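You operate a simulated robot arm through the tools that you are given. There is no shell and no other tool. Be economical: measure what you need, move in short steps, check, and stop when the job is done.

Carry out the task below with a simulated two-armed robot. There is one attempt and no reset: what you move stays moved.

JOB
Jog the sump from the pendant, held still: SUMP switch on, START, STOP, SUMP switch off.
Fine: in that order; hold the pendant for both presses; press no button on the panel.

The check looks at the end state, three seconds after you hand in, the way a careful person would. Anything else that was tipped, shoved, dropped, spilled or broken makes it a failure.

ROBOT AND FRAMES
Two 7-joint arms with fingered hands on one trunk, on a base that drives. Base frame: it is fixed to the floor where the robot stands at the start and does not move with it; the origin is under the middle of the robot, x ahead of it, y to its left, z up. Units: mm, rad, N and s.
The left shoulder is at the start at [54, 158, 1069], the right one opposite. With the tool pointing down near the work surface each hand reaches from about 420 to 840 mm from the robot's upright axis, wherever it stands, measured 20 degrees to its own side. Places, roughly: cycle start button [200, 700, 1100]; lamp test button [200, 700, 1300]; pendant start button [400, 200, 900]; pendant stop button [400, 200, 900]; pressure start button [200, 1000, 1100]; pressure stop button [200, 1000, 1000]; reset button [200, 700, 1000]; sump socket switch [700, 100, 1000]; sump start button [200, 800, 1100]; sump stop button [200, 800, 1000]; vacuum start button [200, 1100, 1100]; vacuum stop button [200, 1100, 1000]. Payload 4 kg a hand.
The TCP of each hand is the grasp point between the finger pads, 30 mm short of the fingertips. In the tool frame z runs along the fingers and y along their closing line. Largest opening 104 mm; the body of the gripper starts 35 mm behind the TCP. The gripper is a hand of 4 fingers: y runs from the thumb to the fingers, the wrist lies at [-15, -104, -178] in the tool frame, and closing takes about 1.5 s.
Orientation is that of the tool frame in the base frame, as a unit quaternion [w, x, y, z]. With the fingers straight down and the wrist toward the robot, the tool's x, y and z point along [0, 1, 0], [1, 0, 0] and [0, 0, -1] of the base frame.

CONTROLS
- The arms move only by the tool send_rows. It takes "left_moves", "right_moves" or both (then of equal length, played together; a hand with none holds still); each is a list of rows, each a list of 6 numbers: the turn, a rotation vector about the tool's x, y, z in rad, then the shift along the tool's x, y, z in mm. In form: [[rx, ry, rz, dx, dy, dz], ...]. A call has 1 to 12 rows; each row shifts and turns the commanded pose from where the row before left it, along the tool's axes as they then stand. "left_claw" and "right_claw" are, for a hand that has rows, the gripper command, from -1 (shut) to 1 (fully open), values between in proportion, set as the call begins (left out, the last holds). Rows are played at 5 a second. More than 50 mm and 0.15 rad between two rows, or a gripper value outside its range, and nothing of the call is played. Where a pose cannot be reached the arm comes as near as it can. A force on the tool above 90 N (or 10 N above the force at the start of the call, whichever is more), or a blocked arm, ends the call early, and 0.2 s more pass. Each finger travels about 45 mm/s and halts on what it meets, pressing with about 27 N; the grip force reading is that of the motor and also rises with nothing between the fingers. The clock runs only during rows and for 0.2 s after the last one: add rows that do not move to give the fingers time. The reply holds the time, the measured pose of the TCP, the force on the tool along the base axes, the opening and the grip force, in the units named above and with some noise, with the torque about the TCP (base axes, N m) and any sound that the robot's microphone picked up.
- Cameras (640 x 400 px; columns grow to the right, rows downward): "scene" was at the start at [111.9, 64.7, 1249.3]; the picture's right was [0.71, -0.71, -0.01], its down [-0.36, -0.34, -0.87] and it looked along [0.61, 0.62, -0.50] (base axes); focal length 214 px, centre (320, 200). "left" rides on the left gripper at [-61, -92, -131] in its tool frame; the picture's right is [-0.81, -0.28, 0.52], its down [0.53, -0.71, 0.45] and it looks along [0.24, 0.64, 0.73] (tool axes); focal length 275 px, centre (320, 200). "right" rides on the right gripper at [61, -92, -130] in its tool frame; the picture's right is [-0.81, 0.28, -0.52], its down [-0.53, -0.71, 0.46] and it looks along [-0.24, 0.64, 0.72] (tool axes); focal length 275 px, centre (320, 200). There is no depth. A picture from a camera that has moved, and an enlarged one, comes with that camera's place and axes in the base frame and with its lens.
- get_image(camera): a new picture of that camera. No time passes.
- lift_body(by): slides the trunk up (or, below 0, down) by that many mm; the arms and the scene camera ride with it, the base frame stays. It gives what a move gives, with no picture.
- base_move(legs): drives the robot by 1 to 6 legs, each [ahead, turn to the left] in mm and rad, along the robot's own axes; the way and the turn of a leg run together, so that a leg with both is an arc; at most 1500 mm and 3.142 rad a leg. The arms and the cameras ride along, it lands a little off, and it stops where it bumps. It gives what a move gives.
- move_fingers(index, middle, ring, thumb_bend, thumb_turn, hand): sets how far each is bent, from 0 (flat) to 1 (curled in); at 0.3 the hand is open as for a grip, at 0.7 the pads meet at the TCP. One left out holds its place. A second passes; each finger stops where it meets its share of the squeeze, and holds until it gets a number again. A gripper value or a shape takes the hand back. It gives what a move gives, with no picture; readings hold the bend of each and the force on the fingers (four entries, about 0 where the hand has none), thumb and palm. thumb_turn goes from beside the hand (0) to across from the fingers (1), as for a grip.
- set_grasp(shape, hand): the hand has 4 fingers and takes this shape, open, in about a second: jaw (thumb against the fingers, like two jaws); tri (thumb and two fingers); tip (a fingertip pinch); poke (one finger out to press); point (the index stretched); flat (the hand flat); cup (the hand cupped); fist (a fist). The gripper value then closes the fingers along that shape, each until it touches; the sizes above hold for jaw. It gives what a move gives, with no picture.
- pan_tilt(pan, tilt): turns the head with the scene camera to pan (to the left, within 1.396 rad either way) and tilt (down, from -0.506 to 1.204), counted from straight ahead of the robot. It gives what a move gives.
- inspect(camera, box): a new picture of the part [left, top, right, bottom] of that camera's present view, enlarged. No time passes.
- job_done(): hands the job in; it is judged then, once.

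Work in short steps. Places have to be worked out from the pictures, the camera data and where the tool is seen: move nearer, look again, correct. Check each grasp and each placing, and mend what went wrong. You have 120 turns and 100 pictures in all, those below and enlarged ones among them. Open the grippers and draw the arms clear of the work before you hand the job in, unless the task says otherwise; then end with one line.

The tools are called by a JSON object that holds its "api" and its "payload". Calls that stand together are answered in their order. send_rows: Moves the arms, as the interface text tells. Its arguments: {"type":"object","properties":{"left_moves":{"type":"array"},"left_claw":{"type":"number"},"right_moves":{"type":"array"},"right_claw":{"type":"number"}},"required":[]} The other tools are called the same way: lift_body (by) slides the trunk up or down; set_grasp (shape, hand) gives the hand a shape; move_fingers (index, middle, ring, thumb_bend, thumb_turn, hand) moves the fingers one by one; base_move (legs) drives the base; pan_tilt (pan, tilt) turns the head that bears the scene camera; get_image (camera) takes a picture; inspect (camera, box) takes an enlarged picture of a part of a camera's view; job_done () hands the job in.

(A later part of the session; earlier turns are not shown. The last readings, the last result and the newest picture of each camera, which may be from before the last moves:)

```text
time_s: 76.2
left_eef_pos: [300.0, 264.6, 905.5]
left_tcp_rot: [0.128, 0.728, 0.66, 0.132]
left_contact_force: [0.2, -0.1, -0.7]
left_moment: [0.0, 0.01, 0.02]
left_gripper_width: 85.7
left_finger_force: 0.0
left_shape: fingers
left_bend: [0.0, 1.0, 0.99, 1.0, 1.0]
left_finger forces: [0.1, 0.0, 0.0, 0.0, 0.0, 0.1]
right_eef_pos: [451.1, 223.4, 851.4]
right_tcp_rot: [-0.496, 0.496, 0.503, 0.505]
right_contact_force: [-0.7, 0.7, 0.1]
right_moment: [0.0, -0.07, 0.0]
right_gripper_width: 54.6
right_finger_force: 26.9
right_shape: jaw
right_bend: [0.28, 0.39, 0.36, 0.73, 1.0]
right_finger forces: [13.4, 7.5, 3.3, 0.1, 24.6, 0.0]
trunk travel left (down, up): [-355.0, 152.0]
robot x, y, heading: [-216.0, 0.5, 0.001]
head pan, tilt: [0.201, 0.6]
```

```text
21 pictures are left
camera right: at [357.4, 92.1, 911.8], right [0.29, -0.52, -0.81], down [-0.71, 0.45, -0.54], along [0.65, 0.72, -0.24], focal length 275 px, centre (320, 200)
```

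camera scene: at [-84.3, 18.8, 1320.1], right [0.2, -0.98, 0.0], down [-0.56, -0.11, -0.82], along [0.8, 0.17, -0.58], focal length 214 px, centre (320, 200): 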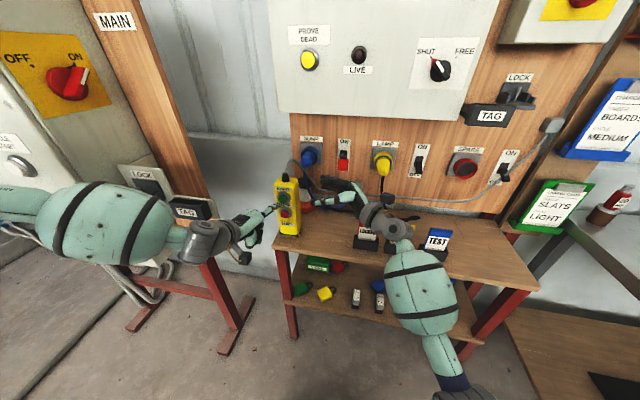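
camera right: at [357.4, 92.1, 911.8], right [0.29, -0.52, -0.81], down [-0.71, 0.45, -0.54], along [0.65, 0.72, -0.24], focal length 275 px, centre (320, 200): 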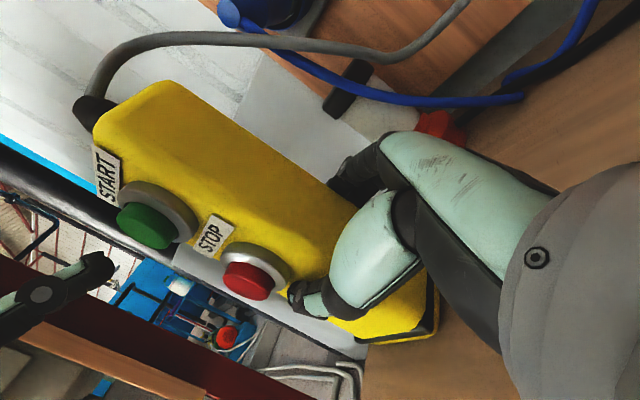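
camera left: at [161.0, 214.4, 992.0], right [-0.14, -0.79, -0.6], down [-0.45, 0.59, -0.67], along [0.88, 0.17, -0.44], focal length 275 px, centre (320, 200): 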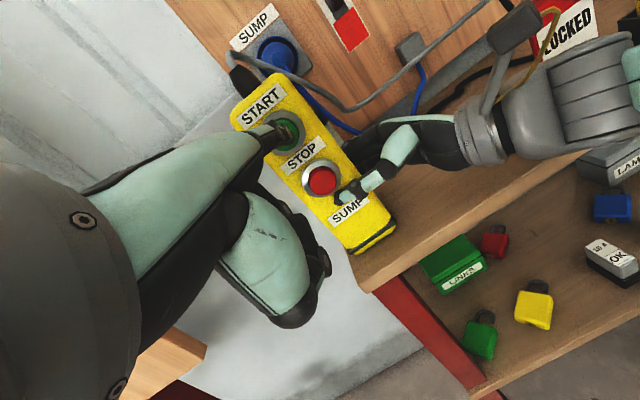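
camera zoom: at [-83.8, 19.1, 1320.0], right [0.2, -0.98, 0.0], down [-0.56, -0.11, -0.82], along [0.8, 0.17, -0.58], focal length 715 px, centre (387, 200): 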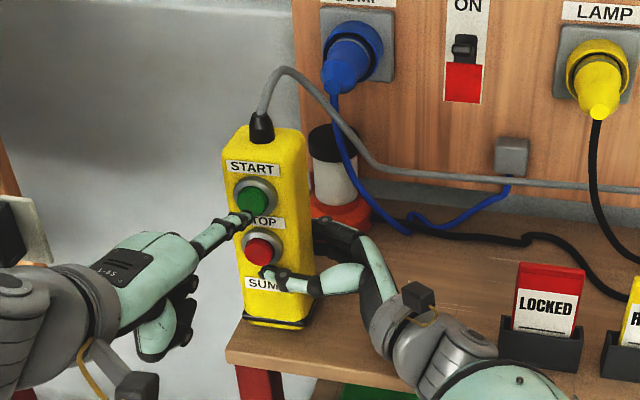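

Held firmly. START is now at [416, 251, 945] and the left fingertip at [390, 250, 943], right in front of it. Pressing straight along +x in small steps.

{"api": "send_rows", "payload": {"left_moves": [[0, 0, 0, 0.9, 9.3, 3.6], [0, 0, 0, 0.9, 9.3, 3.6], [0, 0, 0, 0.4, 4.6, 1.8], [0, 0, 0, 0, 0, 0]]}}

{"api": "inspect", "payload": {"camera": "right", "box": [40, 140, 360, 340]}}

```text
time_s: 77.2
left_eef_pos: [325.1, 265.7, 904.6]
left_tcp_rot: [0.129, 0.728, 0.66, 0.132]
left_contact_force: [-4.0, -0.1, 1.0]
left_moment: [-0.02, -0.26, -0.09]
left_gripper_width: 85.9
left_finger_force: 1.7
left_shape: fingers
left_bend: [0.0, 1.0, 0.99, 1.0, 1.0]
left_finger forces: [4.0, 0.0, 0.0, 0.1, 0.0, 0.1]
right_eef_pos: [452.3, 222.7, 852.8]
right_tcp_rot: [-0.496, 0.497, 0.504, 0.504]
right_contact_force: [6.0, 0.3, 0.0]
right_moment: [0.04, 0.02, -0.11]
right_gripper_width: 54.3
right_finger_force: 27.4
right_shape: jaw
right_bend: [0.28, 0.39, 0.36, 0.73, 1.0]
right_finger forces: [16.9, 9.4, 3.7, 0.0, 23.8, 0.0]
trunk travel left (down, up): [-355.0, 152.0]
robot x, y, heading: [-219.7, -0.8, -0.004]
head pan, tilt: [0.201, 0.6]
heard: click
```

```text
2.00 times, centred on (200, 240) of right
camera zoom: at [357.9, 91.6, 912.0], right [0.29, -0.52, -0.81], down [-0.71, 0.46, -0.54], along [0.65, 0.72, -0.24], focal length 551 px, centre (560, 120)
```

zoom: 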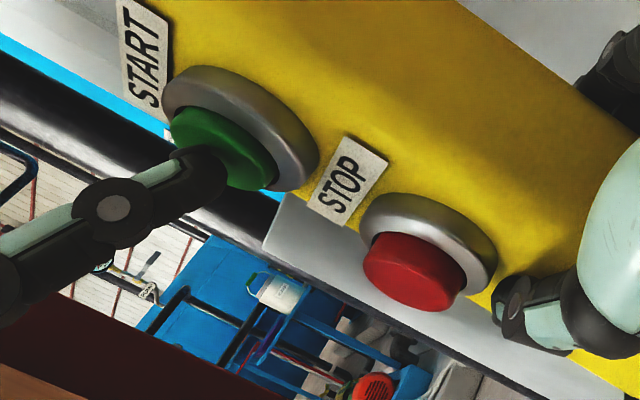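

A click: START is pressed. Backing off 30 mm, then dropping 62 mm to STOP height.

{"api": "send_rows", "payload": {"left_moves": [[0, 0, 0, -0.9, -9.3, -3.6], [0, 0, 0, -1.9, -18.5, -7.2], [0, 0, 0, 0, 0, 0], [0, 0, 0, 0, 0, 0]]}}

{"api": "get_image", "payload": {"camera": "scene"}}

```text
time_s: 78.2
left_eef_pos: [295.7, 266.2, 903.7]
left_tcp_rot: [0.13, 0.729, 0.659, 0.132]
left_contact_force: [0.6, 0.3, 0.0]
left_moment: [-0.03, -0.01, -0.01]
left_gripper_width: 85.7
left_finger_force: 0.1
left_shape: fingers
left_bend: [0.0, 1.0, 0.99, 1.0, 1.0]
left_finger forces: [0.0, 0.1, 0.0, 0.0, 0.0, 0.0]
right_eef_pos: [450.6, 224.4, 849.7]
right_tcp_rot: [-0.497, 0.496, 0.504, 0.503]
right_contact_force: [-0.6, -1.4, 0.4]
right_moment: [-0.03, -0.04, 0.0]
right_gripper_width: 54.4
right_finger_force: 27.1
right_shape: jaw
right_bend: [0.28, 0.39, 0.36, 0.73, 1.0]
right_finger forces: [14.2, 8.4, 3.8, 0.0, 27.0, 0.0]
trunk travel left (down, up): [-355.0, 152.0]
robot x, y, heading: [-219.7, -1.5, -0.003]
head pan, tilt: [0.201, 0.6]
```

```text
19 pictures are left
camera scene: at [-84.0, 19.1, 1320.1], right [0.2, -0.98, 0.0], down [-0.56, -0.11, -0.82], along [0.8, 0.17, -0.58], focal length 214 px, centre (320, 200)
```

scene: 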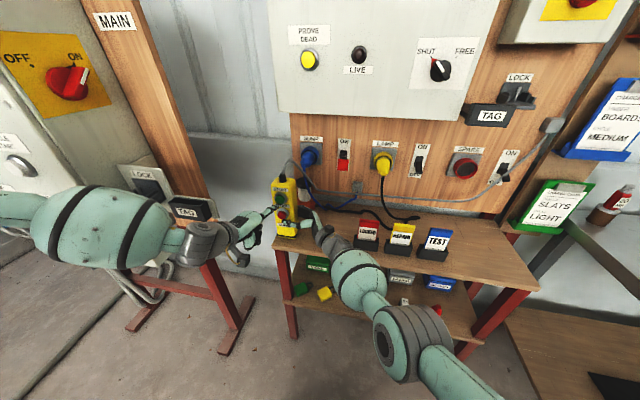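

Now down 60 mm to STOP height, keeping 25 mm in front.

{"api": "send_rows", "payload": {"left_moves": [[0, 0, 0, -0.7, -10.8, 27.9], [0, 0, 0, -0.7, -10.8, 27.9], [0, 0, 0, 0, 0, 0], [0, 0, 0, 0, 0, 0]]}}

{"api": "inspect", "payload": {"camera": "right", "box": [40, 140, 360, 340]}}

{"api": "inspect", "payload": {"camera": "scene", "box": [220, 150, 340, 250]}}

```text
time_s: 79.2
left_eef_pos: [295.7, 266.2, 842.6]
left_tcp_rot: [0.129, 0.729, 0.66, 0.132]
left_contact_force: [0.0, -0.1, -0.4]
left_moment: [0.02, 0.01, 0.0]
left_gripper_width: 85.4
left_finger_force: 0.1
left_shape: fingers
left_bend: [0.0, 1.0, 0.99, 1.0, 1.0]
left_finger forces: [0.0, 0.0, 0.1, 0.1, 0.0, 0.0]
right_eef_pos: [452.7, 223.4, 851.1]
right_tcp_rot: [-0.496, 0.497, 0.503, 0.504]
right_contact_force: [-2.0, 0.8, 0.5]
right_moment: [-0.02, -0.1, -0.02]
right_gripper_width: 54.4
right_finger_force: 27.0
right_shape: jaw
right_bend: [0.28, 0.39, 0.36, 0.73, 1.0]
right_finger forces: [14.2, 8.2, 3.5, 0.0, 26.9, 0.0]
trunk travel left (down, up): [-355.0, 152.0]
robot x, y, heading: [-220.8, 2.8, 0.003]
head pan, tilt: [0.201, 0.6]
```

```text
2.00 times, centred on (200, 240) of right
camera zoom: at [357.6, 91.9, 911.8], right [0.29, -0.52, -0.81], down [-0.71, 0.46, -0.54], along [0.65, 0.72, -0.23], focal length 551 px, centre (560, 120)
```

zoom: 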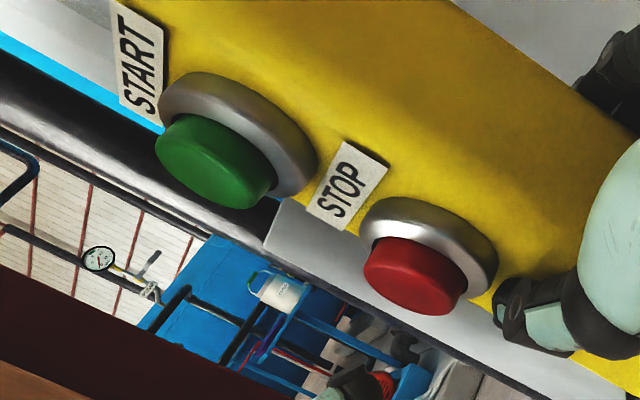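

```text
4.00 times, centred on (280, 200) of scene
camera zoom: at [-83.5, 18.7, 1320.0], right [0.2, -0.98, 0.0], down [-0.56, -0.11, -0.82], along [0.8, 0.17, -0.58], focal length 858 px, centre (480, 200)
```

zoom: 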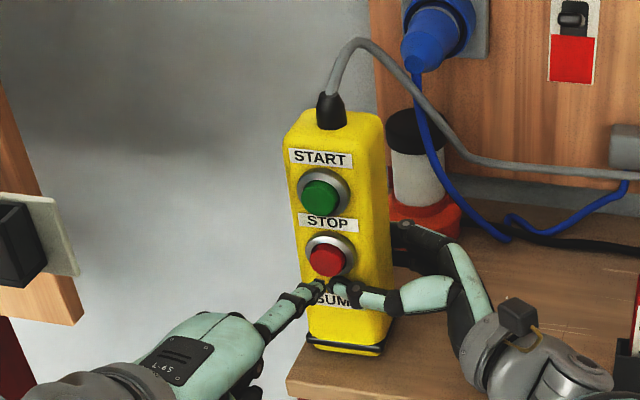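

The finger is lined up with STOP (tip ≈[386, 248, 881], cap ≈[416, 250, 880]). Pressing along +x.

{"api": "send_rows", "payload": {"left_moves": [[0, 0, 0, 0.9, 11, 4.3], [0, 0, 0, 0.9, 11, 4.3], [0, 0, 0, 0.5, 5.6, 2.2], [0, 0, 0, 0, 0, 0]]}}

```text
time_s: 80.2
left_eef_pos: [324.9, 265.7, 842.9]
left_tcp_rot: [0.129, 0.729, 0.66, 0.132]
left_contact_force: [-8.0, 1.2, 1.5]
left_moment: [-0.04, -0.55, -0.15]
left_gripper_width: 86.1
left_finger_force: 4.1
left_shape: fingers
left_bend: [0.0, 1.0, 0.99, 1.0, 1.0]
left_finger forces: [7.8, 0.0, 0.1, 0.1, 0.1, 0.1]
right_eef_pos: [451.8, 222.9, 850.7]
right_tcp_rot: [-0.496, 0.497, 0.503, 0.505]
right_contact_force: [7.9, 2.3, 0.5]
right_moment: [-0.04, -0.01, -0.12]
right_gripper_width: 54.6
right_finger_force: 27.0
right_shape: jaw
right_bend: [0.28, 0.38, 0.36, 0.73, 1.0]
right_finger forces: [17.4, 9.7, 4.1, 0.0, 23.5, 0.0]
trunk travel left (down, up): [-355.0, 152.0]
robot x, y, heading: [-222.3, 0.5, 0.004]
head pan, tilt: [0.201, 0.6]
heard: click
```

Click: STOP is pressed. Drawing the left finger back and up and left, away from the pendant.

{"api": "send_rows", "payload": {"left_moves": [[0, 0, 0, -0.9, -11, -4.3], [0, 0, 0, -2, -22, -9], [0, 0, 0, -2, -32, -12], [0, 0, 0, 0, 10, -30], [0, 0, 0, 0, 10, -30], [0, 0, 0, 0, 10, -30]]}}

{"api": "get_image", "payload": {"camera": "right"}}

```text
time_s: 81.6
left_eef_pos: [250.9, 265.2, 939.3]
left_tcp_rot: [0.13, 0.728, 0.66, 0.133]
left_contact_force: [-0.3, 0.2, 0.0]
left_moment: [0.02, -0.03, -0.01]
left_gripper_width: 85.8
left_finger_force: 0.0
left_shape: fingers
left_bend: [0.0, 1.0, 0.99, 1.0, 1.0]
left_finger forces: [0.0, 0.1, 0.1, 0.1, 0.0, 0.0]
right_eef_pos: [451.7, 223.3, 851.2]
right_tcp_rot: [-0.496, 0.496, 0.503, 0.504]
right_contact_force: [-0.3, -0.2, 0.2]
right_moment: [0.02, -0.11, -0.03]
right_gripper_width: 54.7
right_finger_force: 27.0
right_shape: jaw
right_bend: [0.28, 0.38, 0.36, 0.73, 1.0]
right_finger forces: [14.1, 8.4, 4.0, 0.0, 26.8, 0.1]
trunk travel left (down, up): [-355.0, 152.0]
robot x, y, heading: [-219.3, 0.2, 0.004]
head pan, tilt: [0.201, 0.6]
```

```text
16 pictures are left
camera right: at [357.0, 92.0, 911.9], right [0.29, -0.52, -0.81], down [-0.71, 0.45, -0.54], along [0.65, 0.72, -0.24], focal length 275 px, centre (320, 200)
```

right: 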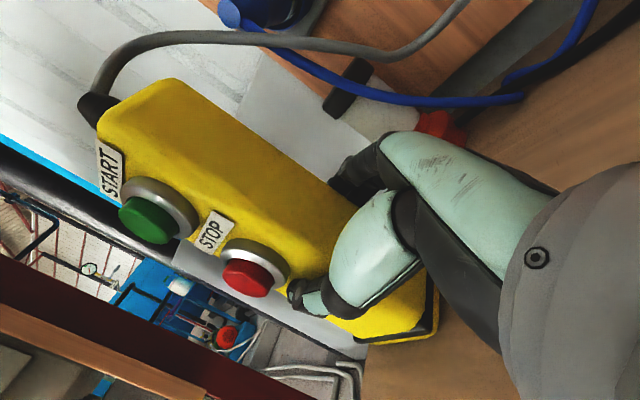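

Both buttons are done. I'll open the right hand wide (fingers flatter than the normal opening) so withdrawing doesn't drag the pendant.

{"api": "move_fingers", "payload": {"hand": "right", "thumb_bend": 0.35, "index": 0.1, "middle": 0.1, "ring": 0.1}}

{"api": "send_rows", "payload": {"right_moves": [[0, 0, 0, 0, 0, -20], [0, 0, 0, 0, 0, -30], [0, 0, 0, 0, 0, -30], [0, 0, 0, 0, 0, -20], [0, 0, 0, 40, -5, 0], [0, 0, 0, 40, -5, 0], [0, 0, 0, 40, -5, 0], [0, 0, 0, 40, -5, 0]]}}

{"api": "get_image", "payload": {"camera": "scene"}}

```text
time_s: 82.6
left_eef_pos: [250.0, 266.3, 938.9]
left_tcp_rot: [0.129, 0.729, 0.659, 0.131]
left_contact_force: [0.0, -0.4, -0.1]
left_moment: [0.03, 0.0, 0.02]
left_gripper_width: 85.7
left_finger_force: 0.0
left_shape: fingers
left_bend: [0.0, 1.0, 0.99, 1.0, 1.0]
left_finger forces: [0.0, 0.0, 0.0, 0.0, 0.1, 0.0]
right_eef_pos: [451.2, 223.6, 851.8]
right_tcp_rot: [-0.497, 0.496, 0.504, 0.503]
right_contact_force: [0.2, 0.3, -0.6]
right_moment: [-0.04, 0.01, -0.01]
right_gripper_width: 124.1
right_finger_force: 0.1
right_shape: fingers
right_bend: [0.1, 0.1, 0.1, 0.35, 1.0]
right_finger forces: [0.0, 0.0, 0.0, 0.0, 0.0, 0.0]
trunk travel left (down, up): [-355.0, 152.0]
robot x, y, heading: [-219.1, -0.8, -0.003]
head pan, tilt: [0.201, 0.6]
```

```text
time_s: 84.4
left_eef_pos: [251.3, 265.5, 939.4]
left_tcp_rot: [0.13, 0.729, 0.66, 0.131]
left_contact_force: [0.2, 0.3, -0.2]
left_moment: [0.0, -0.02, -0.01]
left_gripper_width: 85.9
left_finger_force: 0.0
left_shape: fingers
left_bend: [0.0, 1.0, 0.99, 1.0, 1.0]
left_finger forces: [0.0, 0.1, 0.1, 0.1, 0.0, 0.2]
right_eef_pos: [423.0, 118.7, 1015.2]
right_tcp_rot: [-0.496, 0.498, 0.503, 0.503]
right_contact_force: [0.8, -0.5, -0.4]
right_moment: [0.0, -0.01, 0.01]
right_gripper_width: 124.2
right_finger_force: 0.0
right_shape: fingers
right_bend: [0.1, 0.1, 0.1, 0.35, 1.0]
right_finger forces: [0.0, 0.0, 0.1, 0.1, 0.0, 0.0]
trunk travel left (down, up): [-355.0, 152.0]
robot x, y, heading: [-215.8, 3.1, 0.005]
head pan, tilt: [0.201, 0.6]
```

```text
15 pictures are left
camera scene: at [-84.4, 19.0, 1320.1], right [0.2, -0.98, 0.0], down [-0.56, -0.11, -0.82], along [0.8, 0.17, -0.58], focal length 214 px, centre (320, 200)
```

scene: 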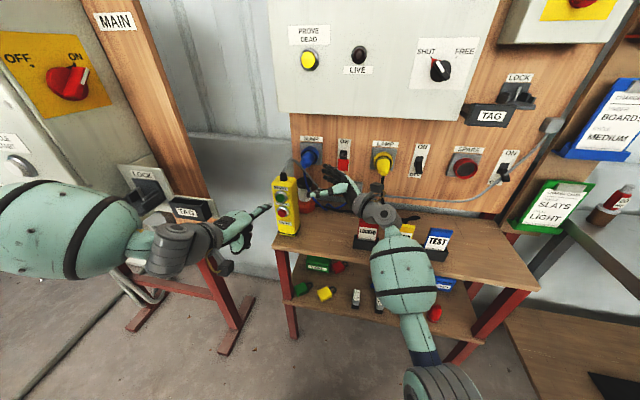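

The pendant stands upright. Next I'll pull the right arm back to the right, and bring the left hand (index still stretched) up and over to the switch's y, well in front of the wall.

{"api": "send_rows", "payload": {"left_moves": [[0, 0, 0, 0, 0, 0], [0, 0, 0, 0, 0, 0], [0, 0, 0, 0, 12, -31], [0, 0, 0, 0, 12, -31], [0, 0, 0, 0, 0, 0], [0, 0, 0, -38, 3.6, 0.5], [0, 0, 0, -38, 3.6, 0.5], [0, 0, 0, -38, 3.6, 0.5], [0, 0, 0, -38, 3.6, 0.5], [0, 0, 0, 0, 0, 0]], "right_moves": [[0, 0, 0, 0, -24, -42], [0, 0, 0, 0, -24, -42], [0, 0, 0, 0, -24, -42], [0, 0, 0, 0, -24, -42], [0, 0, 0, 0, -24, -42], [0, 0, 0, 0, 0, 0], [0, 0, 0, 0, 0, 0], [0, 0, 0, 0, 0, 0], [0, 0, 0, 0, 0, 0], [0, 0, 0, 0, 0, 0]]}}

{"api": "get_image", "payload": {"camera": "scene"}}

```text
time_s: 86.6
left_eef_pos: [249.9, 111.2, 1006.5]
left_tcp_rot: [0.129, 0.728, 0.661, 0.131]
left_contact_force: [-0.6, 1.1, -0.7]
left_moment: [-0.01, 0.0, 0.03]
left_gripper_width: 85.4
left_finger_force: 0.1
left_shape: fingers
left_bend: [0.0, 1.0, 0.99, 1.0, 1.0]
left_finger forces: [0.1, 0.0, 0.1, 0.0, 0.0, 0.0]
right_eef_pos: [302.4, -89.8, 1014.8]
right_tcp_rot: [-0.495, 0.498, 0.504, 0.503]
right_contact_force: [-0.5, -0.5, 0.7]
right_moment: [0.04, 0.0, -0.02]
right_gripper_width: 124.1
right_finger_force: 0.0
right_shape: fingers
right_bend: [0.1, 0.1, 0.1, 0.35, 1.0]
right_finger forces: [0.1, 0.0, 0.0, 0.0, 0.1, 0.0]
trunk travel left (down, up): [-355.0, 152.0]
robot x, y, heading: [-220.5, 2.2, 0.002]
head pan, tilt: [0.201, 0.6]
```

```text
14 pictures are left
camera scene: at [-84.8, 20.4, 1320.1], right [0.2, -0.98, 0.0], down [-0.56, -0.11, -0.82], along [0.8, 0.17, -0.58], focal length 214 px, centre (320, 200)
```

scene: 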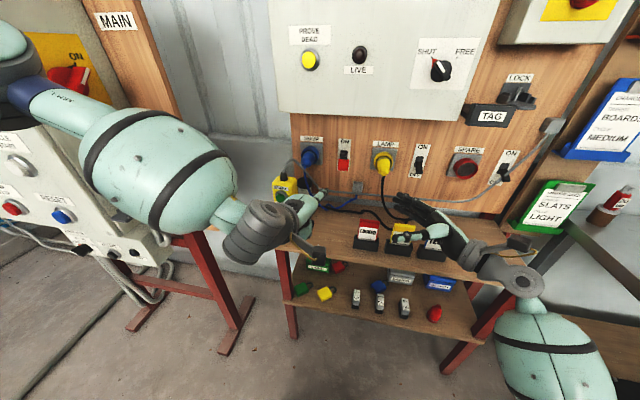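

The left forearm would come close to the panel post if I drove forward, so the right hand will switch it off. I'll retract the left, and give the right hand the same stretched-index, tool-down pose.

{"api": "set_grasp", "payload": {"hand": "right", "shape": "poke"}}

{"api": "move_fingers", "payload": {"hand": "right", "middle": 1.0, "index": 0.0}}

{"api": "send_rows", "payload": {"left_moves": [[0, 0, 0, -3, -31, -12], [0, 0, 0, -3, -31, -12], [0, 0, 0, -3, -31, -12], [0, 0, 0, 0, 0, 0], [0, 0, 0, 0, 0, 0], [0, 0, 0, 0, 0, 0], [0, 0, 0, 0, 0, 0], [0, 0, 0, 0, 0, 0], [0, 0, 0, 0, 0, 0], [0, 0, 0, 0, 0, 0], [0, 0, 0, 0, 0, 0], [0, 0, 0, 0, 0, 0]], "right_moves": [[0, -0.145, 0, 0, 0, 0], [0, -0.145, 0, 0, 0, 0], [0, -0.145, 0, 0, 0, 0], [0, -0.145, 0, 0, 0, 0], [0, -0.145, 0, 0, 0, 0], [0, -0.145, 0, 0, 0, 0], [0, -0.145, 0, 0, 0, 0], [0, -0.145, 0, 0, 0, 0], [0, -0.145, 0, 0, 0, 0], [0, -0.145, 0, 0, 0, 0], [0, -0.12, 0, 0, 0, 0], [0, 0, 0, 0, 0, 0]]}}

{"api": "send_rows", "payload": {"right_moves": [[-0.125, 0, 0, 0, 0, 0], [-0.125, 0, 0, 0, 0, 0], [-0.125, 0, 0, 0, 0, 0], [0, 0, 0, 0, 0, 0]]}}

{"api": "get_image", "payload": {"camera": "scene"}}

```text
time_s: 87.5
left_eef_pos: [251.6, 111.8, 1006.8]
left_tcp_rot: [0.129, 0.728, 0.66, 0.132]
left_contact_force: [-0.2, 0.6, 0.0]
left_moment: [-0.02, 0.01, 0.04]
left_gripper_width: 85.8
left_finger_force: 0.1
left_shape: fingers
left_bend: [0.0, 1.0, 0.99, 1.0, 1.0]
left_finger forces: [0.1, 0.0, 0.1, 0.1, 0.0, 0.0]
right_eef_pos: [304.0, -91.5, 1014.6]
right_tcp_rot: [-0.496, 0.498, 0.504, 0.502]
right_contact_force: [0.2, 0.4, -0.2]
right_moment: [-0.01, 0.03, -0.01]
right_gripper_width: 0.0
right_finger_force: 0.0
right_shape: poke
right_bend: [0.7, 0.7, 0.99, 1.0, 1.0]
right_finger forces: [0.0, 0.0, 0.1, 0.1, 0.1, 0.1]
trunk travel left (down, up): [-355.0, 152.0]
robot x, y, heading: [-221.4, 3.1, 0.006]
head pan, tilt: [0.201, 0.6]
```

```text
time_s: 88.5
left_eef_pos: [251.0, 111.8, 1004.7]
left_tcp_rot: [0.129, 0.729, 0.66, 0.131]
left_contact_force: [0.4, 0.0, -0.4]
left_moment: [-0.02, 0.02, 0.01]
left_gripper_width: 85.8
left_finger_force: 0.1
left_shape: fingers
left_bend: [0.0, 1.0, 0.99, 1.0, 1.0]
left_finger forces: [0.0, 0.0, 0.1, 0.1, 0.0, 0.0]
right_eef_pos: [303.6, -90.1, 1014.6]
right_tcp_rot: [-0.496, 0.497, 0.504, 0.503]
right_contact_force: [0.6, 0.4, -0.2]
right_moment: [-0.01, -0.03, 0.01]
right_gripper_width: 85.7
right_finger_force: 0.0
right_shape: fingers
right_bend: [0.0, 1.0, 0.99, 1.0, 1.0]
right_finger forces: [0.0, 0.0, 0.0, 0.0, 0.1, 0.0]
trunk travel left (down, up): [-355.0, 152.0]
robot x, y, heading: [-219.4, 1.3, 0.004]
head pan, tilt: [0.201, 0.6]
```

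```text
time_s: 91.1
left_eef_pos: [218.6, 83.6, 1001.6]
left_tcp_rot: [0.129, 0.729, 0.66, 0.131]
left_contact_force: [0.8, 0.3, -1.5]
left_moment: [0.0, 0.01, 0.0]
left_gripper_width: 85.7
left_finger_force: 0.2
left_shape: fingers
left_bend: [0.0, 1.0, 0.99, 1.0, 1.0]
left_finger forces: [0.0, 0.0, 0.1, 0.0, 0.0, 0.0]
left hand out of reach, approached as far as the arm can: row 1, 2, 3
right_eef_pos: [302.5, -91.0, 1013.3]
right_tcp_rot: [0.006, 0.707, 0.707, 0.004]
right_contact_force: [0.9, -0.2, 0.2]
right_moment: [0.0, -0.03, -0.04]
right_gripper_width: 85.9
right_finger_force: 0.2
right_shape: fingers
right_bend: [0.0, 1.0, 0.99, 1.0, 1.0]
right_finger forces: [0.0, 0.0, 0.0, 0.0, 0.1, 0.1]
trunk travel left (down, up): [-355.0, 152.0]
robot x, y, heading: [-217.6, 1.0, 0.004]
head pan, tilt: [0.201, 0.6]
```

```text
time_s: 92.1
left_eef_pos: [218.4, 83.7, 1002.7]
left_tcp_rot: [0.129, 0.729, 0.659, 0.132]
left_contact_force: [-0.5, 0.4, 0.4]
left_moment: [0.01, -0.03, 0.02]
left_gripper_width: 85.6
left_finger_force: 0.1
left_shape: fingers
left_bend: [0.0, 1.0, 0.99, 1.0, 1.0]
left_finger forces: [0.0, 0.0, 0.0, 0.1, 0.0, 0.0]
right_eef_pos: [303.3, -91.1, 1014.3]
right_tcp_rot: [0.137, 0.694, 0.694, 0.136]
right_contact_force: [-0.1, -0.9, 0.2]
right_moment: [-0.01, 0.03, -0.03]
right_gripper_width: 85.6
right_finger_force: 0.1
right_shape: fingers
right_bend: [0.0, 1.0, 0.99, 1.0, 1.0]
right_finger forces: [0.0, 0.0, 0.0, 0.1, 0.0, 0.1]
trunk travel left (down, up): [-355.0, 152.0]
robot x, y, heading: [-217.7, 0.8, 0.001]
head pan, tilt: [0.201, 0.6]
```

```text
13 pictures are left
camera scene: at [-83.7, 19.0, 1320.0], right [0.2, -0.98, 0.0], down [-0.56, -0.11, -0.82], along [0.8, 0.17, -0.58], focal length 214 px, centre (320, 200)
```

scene: 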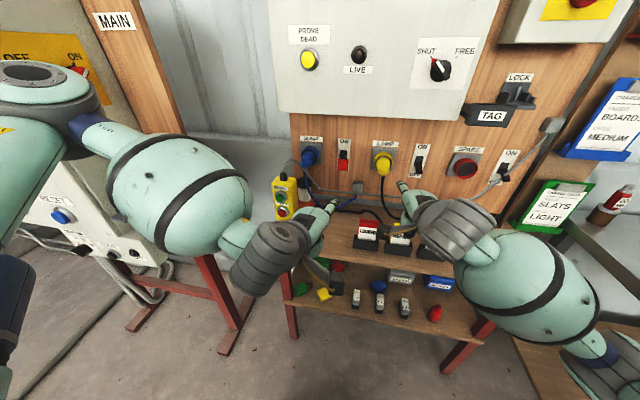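

Both arms are compact. Driving 110 mm ahead and then turning 0.33 left puts the switch in front of the right arm.

{"api": "base_move", "payload": {"legs": [[110, 0], [0, 0.33]]}}

{"api": "pan_tilt", "payload": {"pan": -0.1, "tilt": 0.5}}

{"api": "get_image", "payload": {"camera": "scene"}}

```text
time_s: 94.3
left_eef_pos: [278.0, 221.1, 1001.7]
left_tcp_rot: [0.106, 0.61, 0.771, 0.151]
left_contact_force: [0.6, 0.7, -0.7]
left_moment: [-0.03, -0.02, -0.05]
left_gripper_width: 85.8
left_finger_force: 0.0
left_shape: fingers
left_bend: [0.0, 1.0, 0.99, 1.0, 1.0]
left_finger forces: [0.1, 0.0, 0.0, 0.0, 0.0, 0.1]
right_eef_pos: [414.5, 83.7, 1012.9]
right_tcp_rot: [0.113, 0.572, 0.797, 0.156]
right_contact_force: [-0.2, 0.0, 0.3]
right_moment: [-0.02, -0.01, -0.01]
right_gripper_width: 85.9
right_finger_force: 0.0
right_shape: fingers
right_bend: [0.0, 1.0, 0.99, 1.0, 1.0]
right_finger forces: [0.0, 0.1, 0.0, 0.0, 0.0, 0.0]
trunk travel left (down, up): [-355.0, 152.0]
robot x, y, heading: [-106.4, -2.8, 0.331]
head pan, tilt: [0.201, 0.6]
```

```text
time_s: 95.1
left_eef_pos: [279.0, 222.4, 1010.2]
left_tcp_rot: [0.111, 0.596, 0.778, 0.163]
left_contact_force: [-0.1, 0.5, 0.6]
left_moment: [-0.01, 0.0, 0.0]
left_gripper_width: 85.7
left_finger_force: 0.0
left_shape: fingers
left_bend: [0.0, 1.0, 0.99, 1.0, 1.0]
left_finger forces: [0.0, 0.0, 0.0, 0.0, 0.1, 0.0]
right_eef_pos: [403.4, 79.5, 1019.8]
right_tcp_rot: [0.114, 0.571, 0.797, 0.161]
right_contact_force: [0.8, -0.3, -0.3]
right_moment: [0.0, -0.03, 0.01]
right_gripper_width: 85.8
right_finger_force: 0.0
right_shape: fingers
right_bend: [0.0, 1.0, 0.99, 1.0, 1.0]
right_finger forces: [0.0, 0.0, 0.0, 0.0, 0.1, 0.0]
trunk travel left (down, up): [-355.0, 152.0]
robot x, y, heading: [-104.8, -3.1, 0.331]
head pan, tilt: [-0.099, 0.499]
```

```text
12 pictures are left
camera scene: at [27.4, 34.6, 1329.0], right [0.23, -0.97, 0.0], down [-0.48, -0.11, -0.87], along [0.85, 0.2, -0.49], focal length 214 px, centre (320, 200)
```

scene: 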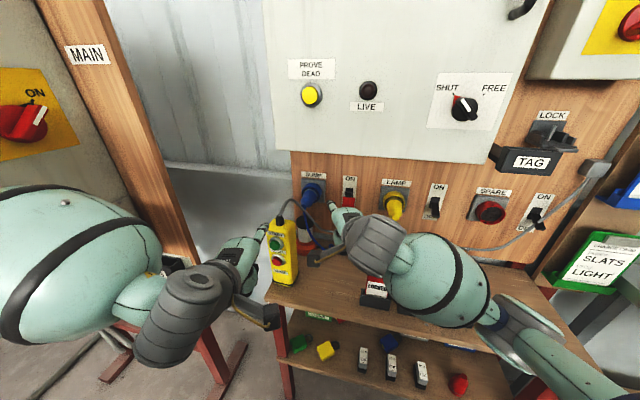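

The right finger is in front of the switch, its tip at about [471, 122, 1068]. Moving it closer, level with just above the lever, while staying below the cabinet.

{"api": "send_rows", "payload": {"right_moves": [[0, 0, 0, -20, 26.4, 13], [0, 0, 0, -20, 26.4, 13], [0, 0, 0, -20, 26.4, 13], [0, 0, 0, -20, 26.4, 13], [0, 0, 0, 0, 0, 0], [0, 0, 0, 0, 0, 0]]}}

{"api": "inspect", "payload": {"camera": "scene", "box": [280, 140, 420, 260]}}

{"api": "get_image", "payload": {"camera": "right"}}

```text
time_s: 96.5
left_eef_pos: [279.9, 222.3, 1011.4]
left_tcp_rot: [0.111, 0.596, 0.779, 0.162]
left_contact_force: [-0.8, -0.7, -0.5]
left_moment: [-0.01, -0.01, -0.01]
left_gripper_width: 85.8
left_finger_force: 0.0
left_shape: fingers
left_bend: [0.0, 1.0, 0.99, 1.0, 1.0]
left_finger forces: [0.0, 0.0, 0.1, 0.1, 0.1, 0.1]
right_eef_pos: [540.5, 42.3, 1014.0]
right_tcp_rot: [0.117, 0.57, 0.797, 0.162]
right_contact_force: [-0.7, 0.5, 0.0]
right_moment: [-0.02, 0.01, 0.02]
right_gripper_width: 85.6
right_finger_force: 0.0
right_shape: fingers
right_bend: [0.0, 1.0, 0.99, 1.0, 1.0]
right_finger forces: [0.1, 0.0, 0.0, 0.0, 0.0, 0.0]
trunk travel left (down, up): [-355.0, 152.0]
robot x, y, heading: [-105.8, -1.2, 0.33]
head pan, tilt: [-0.099, 0.499]
```

```text
3.33 times, centred on (350, 200) of scene
camera zoom: at [27.3, 34.7, 1329.1], right [0.23, -0.97, 0.0], down [-0.48, -0.11, -0.87], along [0.85, 0.2, -0.49], focal length 715 px, centre (220, 200)
```

zoom: 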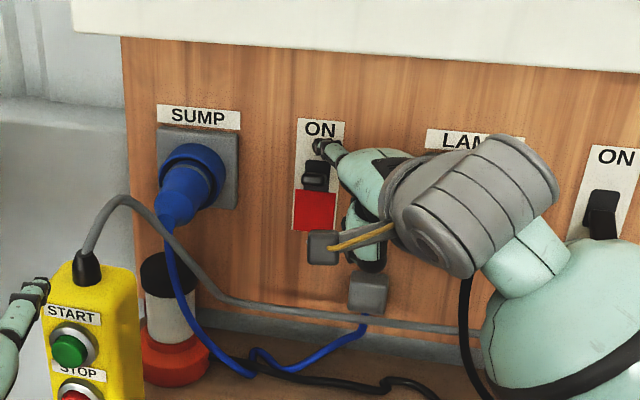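

```text
10 pictures are left
camera right: at [390.7, 54.3, 1098.4], right [0.31, -0.75, 0.58], down [-0.28, -0.66, -0.7], along [0.91, 0.05, -0.42], focal length 275 px, centre (320, 200)
```

right: 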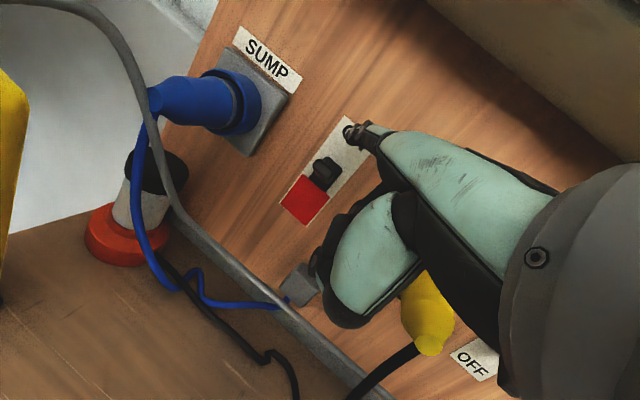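

The fingertip is at about [608, 83, 1060], in line with the lever. Advancing 48 mm above it, then starting down.

{"api": "send_rows", "payload": {"right_moves": [[0, 0, 0, -7.7, 21, 8.8], [0, 0, 0, -7.7, 21, 8.8], [0, 0, 0, 0, -5.8, 13.8], [0, 0, 0, 0, 0, 0]]}}

{"api": "inspect", "payload": {"camera": "right", "box": [260, 80, 460, 240]}}

```text
time_s: 97.5
left_eef_pos: [279.7, 223.1, 1009.4]
left_tcp_rot: [0.112, 0.596, 0.779, 0.162]
left_contact_force: [0.7, -0.1, 0.2]
left_moment: [0.0, -0.01, 0.01]
left_gripper_width: 85.6
left_finger_force: 0.0
left_shape: fingers
left_bend: [0.0, 1.0, 0.99, 1.0, 1.0]
left_finger forces: [0.1, 0.1, 0.1, 0.1, 0.0, 0.0]
right_eef_pos: [588.8, 41.3, 998.3]
right_tcp_rot: [0.116, 0.571, 0.797, 0.161]
right_contact_force: [0.0, -0.4, 0.5]
right_moment: [0.0, 0.02, -0.02]
right_gripper_width: 85.8
right_finger_force: 0.0
right_shape: fingers
right_bend: [0.0, 1.0, 0.99, 1.0, 1.0]
right_finger forces: [0.1, 0.0, 0.0, 0.0, 0.1, 0.0]
trunk travel left (down, up): [-355.0, 152.0]
robot x, y, heading: [-112.8, -4.1, 0.33]
head pan, tilt: [-0.099, 0.499]
```

```text
2.50 times, centred on (360, 160) of right
camera zoom: at [439.1, 55.0, 1083.6], right [0.31, -0.75, 0.58], down [-0.28, -0.66, -0.7], along [0.91, 0.05, -0.42], focal length 688 px, centre (220, 300)
```

zoom: 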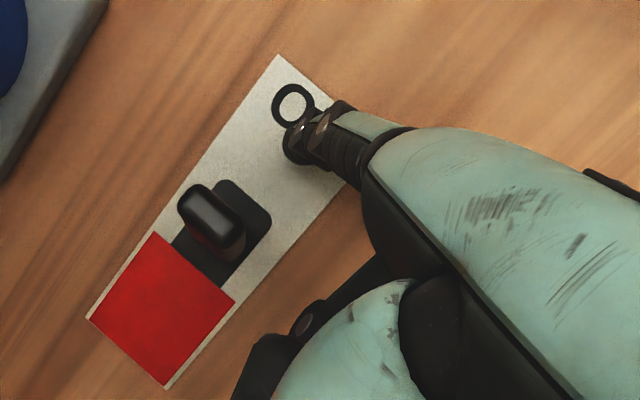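

The finger is above the lever (lever tip ≈[645, 89, 1010]). Pushing down 72 mm.

{"api": "send_rows", "payload": {"right_moves": [[0, 0, 0, 4, -4.6, 11], [0, 0, 0, 0, -4.6, 11], [0, 0, 0, 0, -4.6, 11], [0, 0, 0, 0, -4.6, 11], [0, 0, 0, 0, -4.6, 11], [0, 0, 0, 0, -4.6, 11], [0, 0, 0, 0, 0, 0]]}}

{"api": "inspect", "payload": {"camera": "right", "box": [260, 80, 460, 240]}}

```text
time_s: 99.1
left_eef_pos: [276.7, 223.0, 1010.7]
left_tcp_rot: [0.112, 0.596, 0.778, 0.163]
left_contact_force: [-0.4, -1.0, 0.0]
left_moment: [0.03, 0.0, 0.01]
left_gripper_width: 85.7
left_finger_force: 0.2
left_shape: fingers
left_bend: [0.0, 1.0, 0.99, 1.0, 1.0]
left_finger forces: [0.1, 0.0, 0.0, 0.0, 0.0, 0.1]
right_eef_pos: [585.1, 46.0, 929.3]
right_tcp_rot: [0.117, 0.57, 0.797, 0.164]
right_contact_force: [-9.9, -3.4, 11.9]
right_moment: [0.64, -1.5, 0.13]
right_gripper_width: 95.8
right_finger_force: 7.3
right_shape: fingers
right_bend: [0.0, 1.0, 0.99, 1.0, 1.0]
right_finger forces: [14.2, 0.0, 0.1, 0.1, 0.0, 0.1]
trunk travel left (down, up): [-355.0, 152.0]
robot x, y, heading: [-105.4, -4.3, 0.333]
head pan, tilt: [-0.099, 0.499]
```

```text
2.50 times, centred on (360, 160) of right
camera zoom: at [435.4, 58.4, 1014.2], right [0.31, -0.75, 0.58], down [-0.28, -0.66, -0.7], along [0.91, 0.05, -0.41], focal length 688 px, centre (220, 300)
```

zoom: 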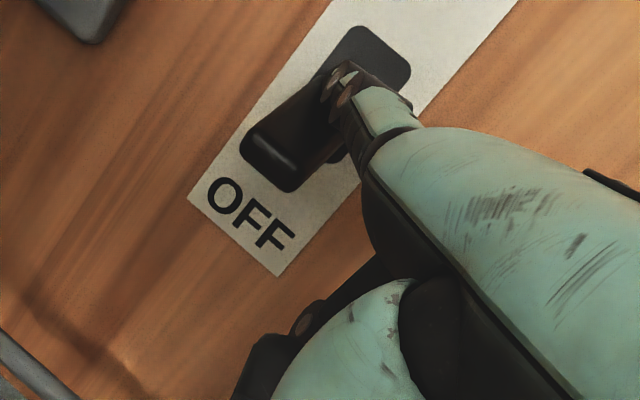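

The lever is down and OFF shows. Lifting slightly off it and drawing straight back.

{"api": "send_rows", "payload": {"right_moves": [[0, 0, 0, 0, 4.6, -11], [0, 0, 0, 8, -21, -8.8], [0, 0, 0, 10, -28, -12], [0, 0, 0, 12, -35, -15], [0, 0, 0, 12, -35, -15], [0, 0, 0, 0, 0, 0]]}}

{"api": "get_image", "payload": {"camera": "scene"}}

```text
time_s: 100.5
left_eef_pos: [279.5, 223.1, 1010.7]
left_tcp_rot: [0.111, 0.596, 0.778, 0.162]
left_contact_force: [-0.2, 0.0, 0.3]
left_moment: [0.01, 0.0, 0.02]
left_gripper_width: 85.8
left_finger_force: 0.0
left_shape: fingers
left_bend: [0.0, 1.0, 0.99, 1.0, 1.0]
left_finger forces: [0.0, 0.0, 0.0, 0.1, 0.0, 0.0]
right_eef_pos: [451.7, 43.5, 937.2]
right_tcp_rot: [0.115, 0.571, 0.797, 0.161]
right_contact_force: [-0.2, -0.1, -0.2]
right_moment: [-0.02, 0.0, -0.01]
right_gripper_width: 85.7
right_finger_force: 0.0
right_shape: fingers
right_bend: [0.0, 1.0, 0.99, 1.0, 1.0]
right_finger forces: [0.0, 0.1, 0.1, 0.0, 0.0, 0.0]
trunk travel left (down, up): [-355.0, 152.0]
robot x, y, heading: [-108.4, -0.6, 0.332]
head pan, tilt: [-0.099, 0.499]
```

```text
7 pictures are left
camera scene: at [27.9, 34.8, 1329.0], right [0.23, -0.97, 0.0], down [-0.48, -0.11, -0.87], along [0.85, 0.2, -0.49], focal length 214 px, centre (320, 200)
```

scene: 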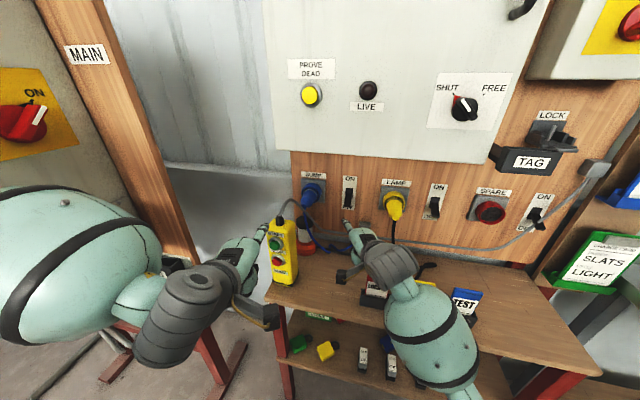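

SUMP is OFF and the red flag is gone. Raising the right hand above the cards, then backing the robot away and opening both hands.

{"api": "send_rows", "payload": {"right_moves": [[0, 0, 0, 0, 15, -36], [0, 0, 0, 0, 15, -36], [0, 0, 0, 0, 0, 0]]}}

{"api": "base_move", "payload": {"legs": [[-250, 0]]}}

{"api": "set_grasp", "payload": {"hand": "right", "shape": "jaw"}}

{"api": "set_grasp", "payload": {"hand": "left", "shape": "jaw"}}

{"api": "get_image", "payload": {"camera": "scene"}}

```text
time_s: 101.3
left_eef_pos: [279.1, 223.5, 1010.0]
left_tcp_rot: [0.112, 0.596, 0.778, 0.163]
left_contact_force: [0.3, 0.1, 0.2]
left_moment: [0.03, -0.03, 0.01]
left_gripper_width: 85.5
left_finger_force: 0.0
left_shape: fingers
left_bend: [0.0, 1.0, 0.99, 1.0, 1.0]
left_finger forces: [0.0, 0.0, 0.0, 0.0, 0.0, 0.0]
right_eef_pos: [451.4, 43.6, 1017.4]
right_tcp_rot: [0.116, 0.571, 0.796, 0.162]
right_contact_force: [1.1, -0.3, 0.0]
right_moment: [0.0, 0.01, -0.03]
right_gripper_width: 85.6
right_finger_force: 0.0
right_shape: fingers
right_bend: [0.0, 1.0, 0.99, 1.0, 1.0]
right_finger forces: [0.1, 0.0, 0.0, 0.0, 0.0, 0.0]
trunk travel left (down, up): [-355.0, 152.0]
robot x, y, heading: [-106.9, -1.9, 0.329]
head pan, tilt: [-0.099, 0.499]
```

```text
time_s: 103.1
left_eef_pos: [128.2, 168.5, 1021.6]
left_tcp_rot: [0.113, 0.58, 0.788, 0.172]
left_contact_force: [-0.2, 0.0, 0.2]
left_moment: [-0.01, 0.02, 0.03]
left_gripper_width: 85.9
left_finger_force: 0.1
left_shape: fingers
left_bend: [0.0, 1.0, 0.99, 1.0, 1.0]
left_finger forces: [0.1, 0.0, 0.1, 0.1, 0.1, 0.1]
right_eef_pos: [278.5, -17.0, 1027.0]
right_tcp_rot: [0.122, 0.57, 0.795, 0.17]
right_contact_force: [0.2, -0.3, -0.1]
right_moment: [-0.01, 0.01, 0.05]
right_gripper_width: 85.6
right_finger_force: 0.1
right_shape: fingers
right_bend: [0.0, 1.0, 0.99, 1.0, 1.0]
right_finger forces: [0.0, 0.1, 0.1, 0.0, 0.0, 0.0]
trunk travel left (down, up): [-355.0, 152.0]
robot x, y, heading: [-263.4, -53.0, 0.33]
head pan, tilt: [-0.099, 0.499]
stopped in leg 1: the robot was blocked; the commanded pose is now the measured one
```

```text
time_s: 104.0
left_eef_pos: [124.6, 167.1, 1023.0]
left_tcp_rot: [0.113, 0.581, 0.788, 0.172]
left_contact_force: [-0.5, 0.6, 0.2]
left_moment: [0.0, 0.03, -0.01]
left_gripper_width: 85.5
left_finger_force: 0.2
left_shape: fingers
left_bend: [0.0, 1.0, 0.99, 1.0, 1.0]
left_finger forces: [0.0, 0.0, 0.1, 0.0, 0.0, 0.1]
right_eef_pos: [275.2, -17.1, 1027.9]
right_tcp_rot: [0.122, 0.569, 0.795, 0.17]
right_contact_force: [0.8, 0.3, -0.2]
right_moment: [-0.01, -0.02, -0.02]
right_gripper_width: 104.2
right_finger_force: 0.1
right_shape: jaw
right_bend: [0.3, 0.3, 0.3, 0.3, 0.98]
right_finger forces: [0.1, 0.0, 0.0, 0.1, 0.1, 0.0]
trunk travel left (down, up): [-355.0, 152.0]
robot x, y, heading: [-259.5, -58.3, 0.331]
head pan, tilt: [-0.099, 0.499]
```

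```text
time_s: 104.9
left_eef_pos: [122.9, 167.5, 1021.7]
left_tcp_rot: [0.114, 0.581, 0.787, 0.173]
left_contact_force: [0.6, 0.0, 0.4]
left_moment: [-0.02, -0.02, 0.02]
left_gripper_width: 104.1
left_finger_force: 0.1
left_shape: jaw
left_bend: [0.3, 0.3, 0.3, 0.3, 0.98]
left_finger forces: [0.0, 0.1, 0.1, 0.0, 0.0, 0.0]
right_eef_pos: [274.5, -16.9, 1028.3]
right_tcp_rot: [0.122, 0.569, 0.795, 0.171]
right_contact_force: [0.8, 0.2, 0.3]
right_moment: [0.0, -0.01, -0.01]
right_gripper_width: 103.8
right_finger_force: 0.1
right_shape: jaw
right_bend: [0.3, 0.3, 0.3, 0.3, 0.98]
right_finger forces: [0.0, 0.1, 0.0, 0.1, 0.1, 0.0]
trunk travel left (down, up): [-355.0, 152.0]
robot x, y, heading: [-262.0, -51.6, 0.334]
head pan, tilt: [-0.099, 0.499]
```

```text
6 pictures are left
camera scene: at [-127.9, -19.1, 1329.1], right [0.23, -0.97, 0.0], down [-0.48, -0.11, -0.87], along [0.85, 0.2, -0.49], focal length 214 px, centre (320, 200)
```

scene: 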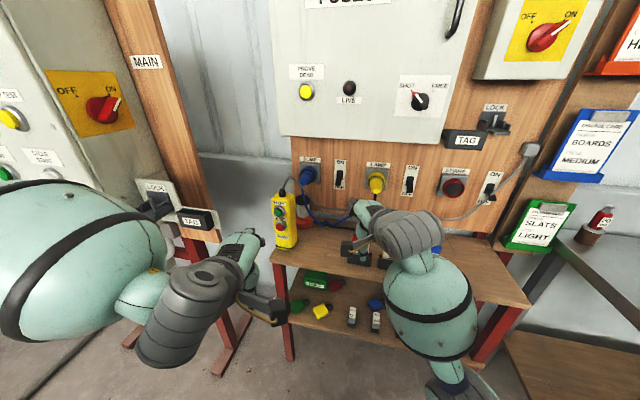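

The base touched something behind it. I'll ease forward 40 mm and look around to the rear on both sides.

{"api": "base_move", "payload": {"legs": [[40, 0]]}}

{"api": "pan_tilt", "payload": {"pan": -1.39, "tilt": 0.7}}

{"api": "get_image", "payload": {"camera": "scene"}}

{"api": "pan_tilt", "payload": {"pan": 1.39, "tilt": 0.7}}

{"api": "get_image", "payload": {"camera": "scene"}}

```text
time_s: 105.8
left_eef_pos: [155.9, 176.0, 1023.4]
left_tcp_rot: [0.114, 0.584, 0.785, 0.174]
left_contact_force: [-0.8, -0.9, 0.0]
left_moment: [0.0, -0.01, 0.0]
left_gripper_width: 103.9
left_finger_force: 0.0
left_shape: jaw
left_bend: [0.3, 0.3, 0.3, 0.3, 0.98]
left_finger forces: [0.0, 0.1, 0.0, 0.0, 0.0, 0.0]
right_eef_pos: [308.5, -6.1, 1029.8]
right_tcp_rot: [0.123, 0.569, 0.795, 0.172]
right_contact_force: [0.3, 0.4, 0.4]
right_moment: [0.01, 0.0, -0.01]
right_gripper_width: 103.7
right_finger_force: 0.1
right_shape: jaw
right_bend: [0.3, 0.3, 0.3, 0.3, 0.98]
right_finger forces: [0.0, 0.0, 0.1, 0.0, 0.1, 0.0]
trunk travel left (down, up): [-355.0, 152.0]
robot x, y, heading: [-224.4, -43.8, 0.329]
head pan, tilt: [-0.099, 0.499]
```

```text
time_s: 107.2
left_eef_pos: [163.2, 182.3, 1028.9]
left_tcp_rot: [0.12, 0.567, 0.794, 0.181]
left_contact_force: [0.5, 0.1, 0.4]
left_moment: [0.01, 0.02, 0.01]
left_gripper_width: 103.5
left_finger_force: 0.1
left_shape: jaw
left_bend: [0.3, 0.3, 0.3, 0.3, 0.98]
left_finger forces: [0.0, 0.0, 0.1, 0.1, 0.1, 0.1]
right_eef_pos: [303.4, -6.8, 1032.6]
right_tcp_rot: [0.125, 0.568, 0.794, 0.175]
right_contact_force: [-0.6, 0.6, 0.2]
right_moment: [0.03, 0.05, 0.03]
right_gripper_width: 104.2
right_finger_force: 0.1
right_shape: jaw
right_bend: [0.3, 0.3, 0.3, 0.3, 0.98]
right_finger forces: [0.0, 0.0, 0.1, 0.0, 0.0, 0.0]
trunk travel left (down, up): [-355.0, 152.0]
robot x, y, heading: [-228.8, -39.9, 0.331]
head pan, tilt: [-1.389, 0.7]
```

```text
5 pictures are left
camera scene: at [-137.6, -101.1, 1312.4], right [-0.87, -0.49, 0.01], down [-0.32, 0.56, -0.76], along [0.37, -0.67, -0.65], focal length 214 px, centre (320, 200)
```

scene: 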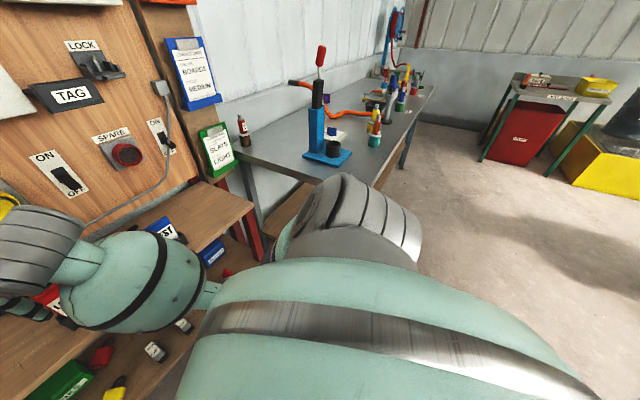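

```text
time_s: 109.7
left_eef_pos: [163.5, 182.1, 1030.3]
left_tcp_rot: [0.119, 0.569, 0.794, 0.18]
left_contact_force: [0.4, -0.2, 0.0]
left_moment: [-0.07, 0.01, -0.03]
left_gripper_width: 103.9
left_finger_force: 0.1
left_shape: jaw
left_bend: [0.3, 0.3, 0.3, 0.3, 0.98]
left_finger forces: [0.0, 0.0, 0.1, 0.0, 0.1, 0.1]
right_eef_pos: [303.7, -7.1, 1033.7]
right_tcp_rot: [0.125, 0.568, 0.795, 0.175]
right_contact_force: [-0.1, -0.5, -0.2]
right_moment: [0.0, -0.02, 0.02]
right_gripper_width: 104.2
right_finger_force: 0.0
right_shape: jaw
right_bend: [0.3, 0.3, 0.3, 0.3, 0.98]
right_finger forces: [0.1, 0.0, 0.0, 0.0, 0.0, 0.1]
trunk travel left (down, up): [-355.0, 152.0]
robot x, y, heading: [-224.3, -44.3, 0.325]
head pan, tilt: [1.389, 0.7]
```

```text
4 pictures are left
camera scene: at [-191.1, 57.2, 1312.4], right [0.99, 0.15, -0.01], down [0.08, -0.64, -0.76], along [-0.12, 0.75, -0.65], focal length 214 px, centre (320, 200)
```

scene: 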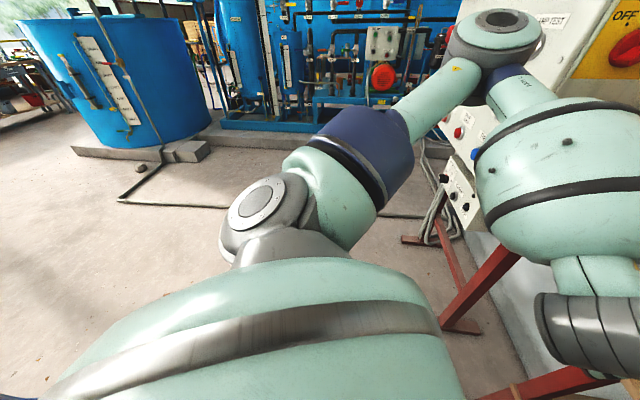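

Nothing shows at the sides. I'll turn the robot right, which sweeps through free space, to see what is directly behind.

{"api": "base_move", "payload": {"legs": [[0, -0.9]]}}

{"api": "pan_tilt", "payload": {"pan": -1.39, "tilt": 0.6}}

{"api": "get_image", "payload": {"camera": "scene"}}

```text
time_s: 111.8
left_eef_pos: [239.2, -85.0, 1049.7]
left_tcp_rot: [0.172, 0.819, 0.537, 0.109]
left_contact_force: [-1.5, 0.0, 0.5]
left_moment: [-0.1, -0.09, 0.04]
left_gripper_width: 103.9
left_finger_force: 0.0
left_shape: jaw
left_bend: [0.3, 0.3, 0.3, 0.3, 0.97]
left_finger forces: [0.0, 0.0, 0.0, 0.0, 0.0, 0.0]
right_eef_pos: [234.2, -345.7, 1040.8]
right_tcp_rot: [0.174, 0.797, 0.565, 0.122]
right_contact_force: [2.1, -0.3, 2.4]
right_moment: [0.05, 0.17, 0.04]
right_gripper_width: 103.9
right_finger_force: 0.0
right_shape: jaw
right_bend: [0.3, 0.3, 0.3, 0.3, 0.98]
right_finger forces: [0.0, 0.1, 0.0, 0.1, 0.1, 0.0]
trunk travel left (down, up): [-355.0, 152.0]
robot x, y, heading: [-192.2, -38.9, -0.202]
head pan, tilt: [1.389, 0.7]
stopped in leg 1: the robot was blocked; the commanded pose is now the measured one
```

```text
time_s: 114.3
left_eef_pos: [238.1, -80.5, 1051.2]
left_tcp_rot: [0.18, 0.811, 0.545, 0.116]
left_contact_force: [-0.4, 0.2, -0.5]
left_moment: [-0.01, 0.02, 0.01]
left_gripper_width: 104.1
left_finger_force: 0.0
left_shape: jaw
left_bend: [0.3, 0.3, 0.3, 0.3, 0.98]
left_finger forces: [0.0, 0.1, 0.0, 0.1, 0.1, 0.0]
right_eef_pos: [229.2, -344.7, 1032.4]
right_tcp_rot: [0.169, 0.799, 0.565, 0.116]
right_contact_force: [-0.3, 0.6, 0.6]
right_moment: [-0.02, 0.01, 0.03]
right_gripper_width: 104.2
right_finger_force: 0.0
right_shape: jaw
right_bend: [0.3, 0.3, 0.3, 0.3, 0.98]
right_finger forces: [0.0, 0.0, 0.1, 0.0, 0.1, 0.0]
trunk travel left (down, up): [-355.0, 152.0]
robot x, y, heading: [-192.1, -43.0, -0.197]
head pan, tilt: [-1.389, 0.6]
```

```text
3 pictures are left
camera scene: at [-144.5, -139.5, 1321.0], right [-1.0, 0.02, 0.01], down [0.0, 0.57, -0.82], along [-0.02, -0.82, -0.57], focal length 214 px, centre (320, 200)
```

scene: 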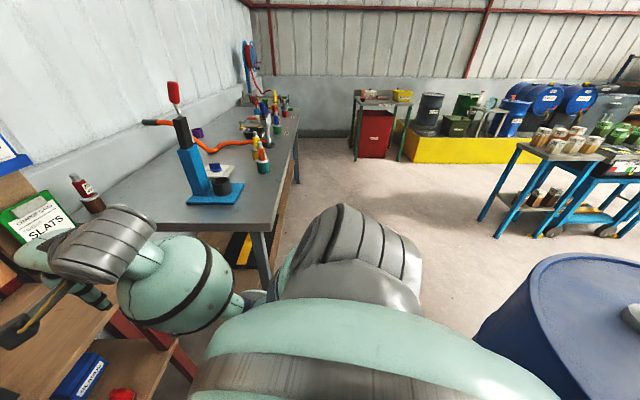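

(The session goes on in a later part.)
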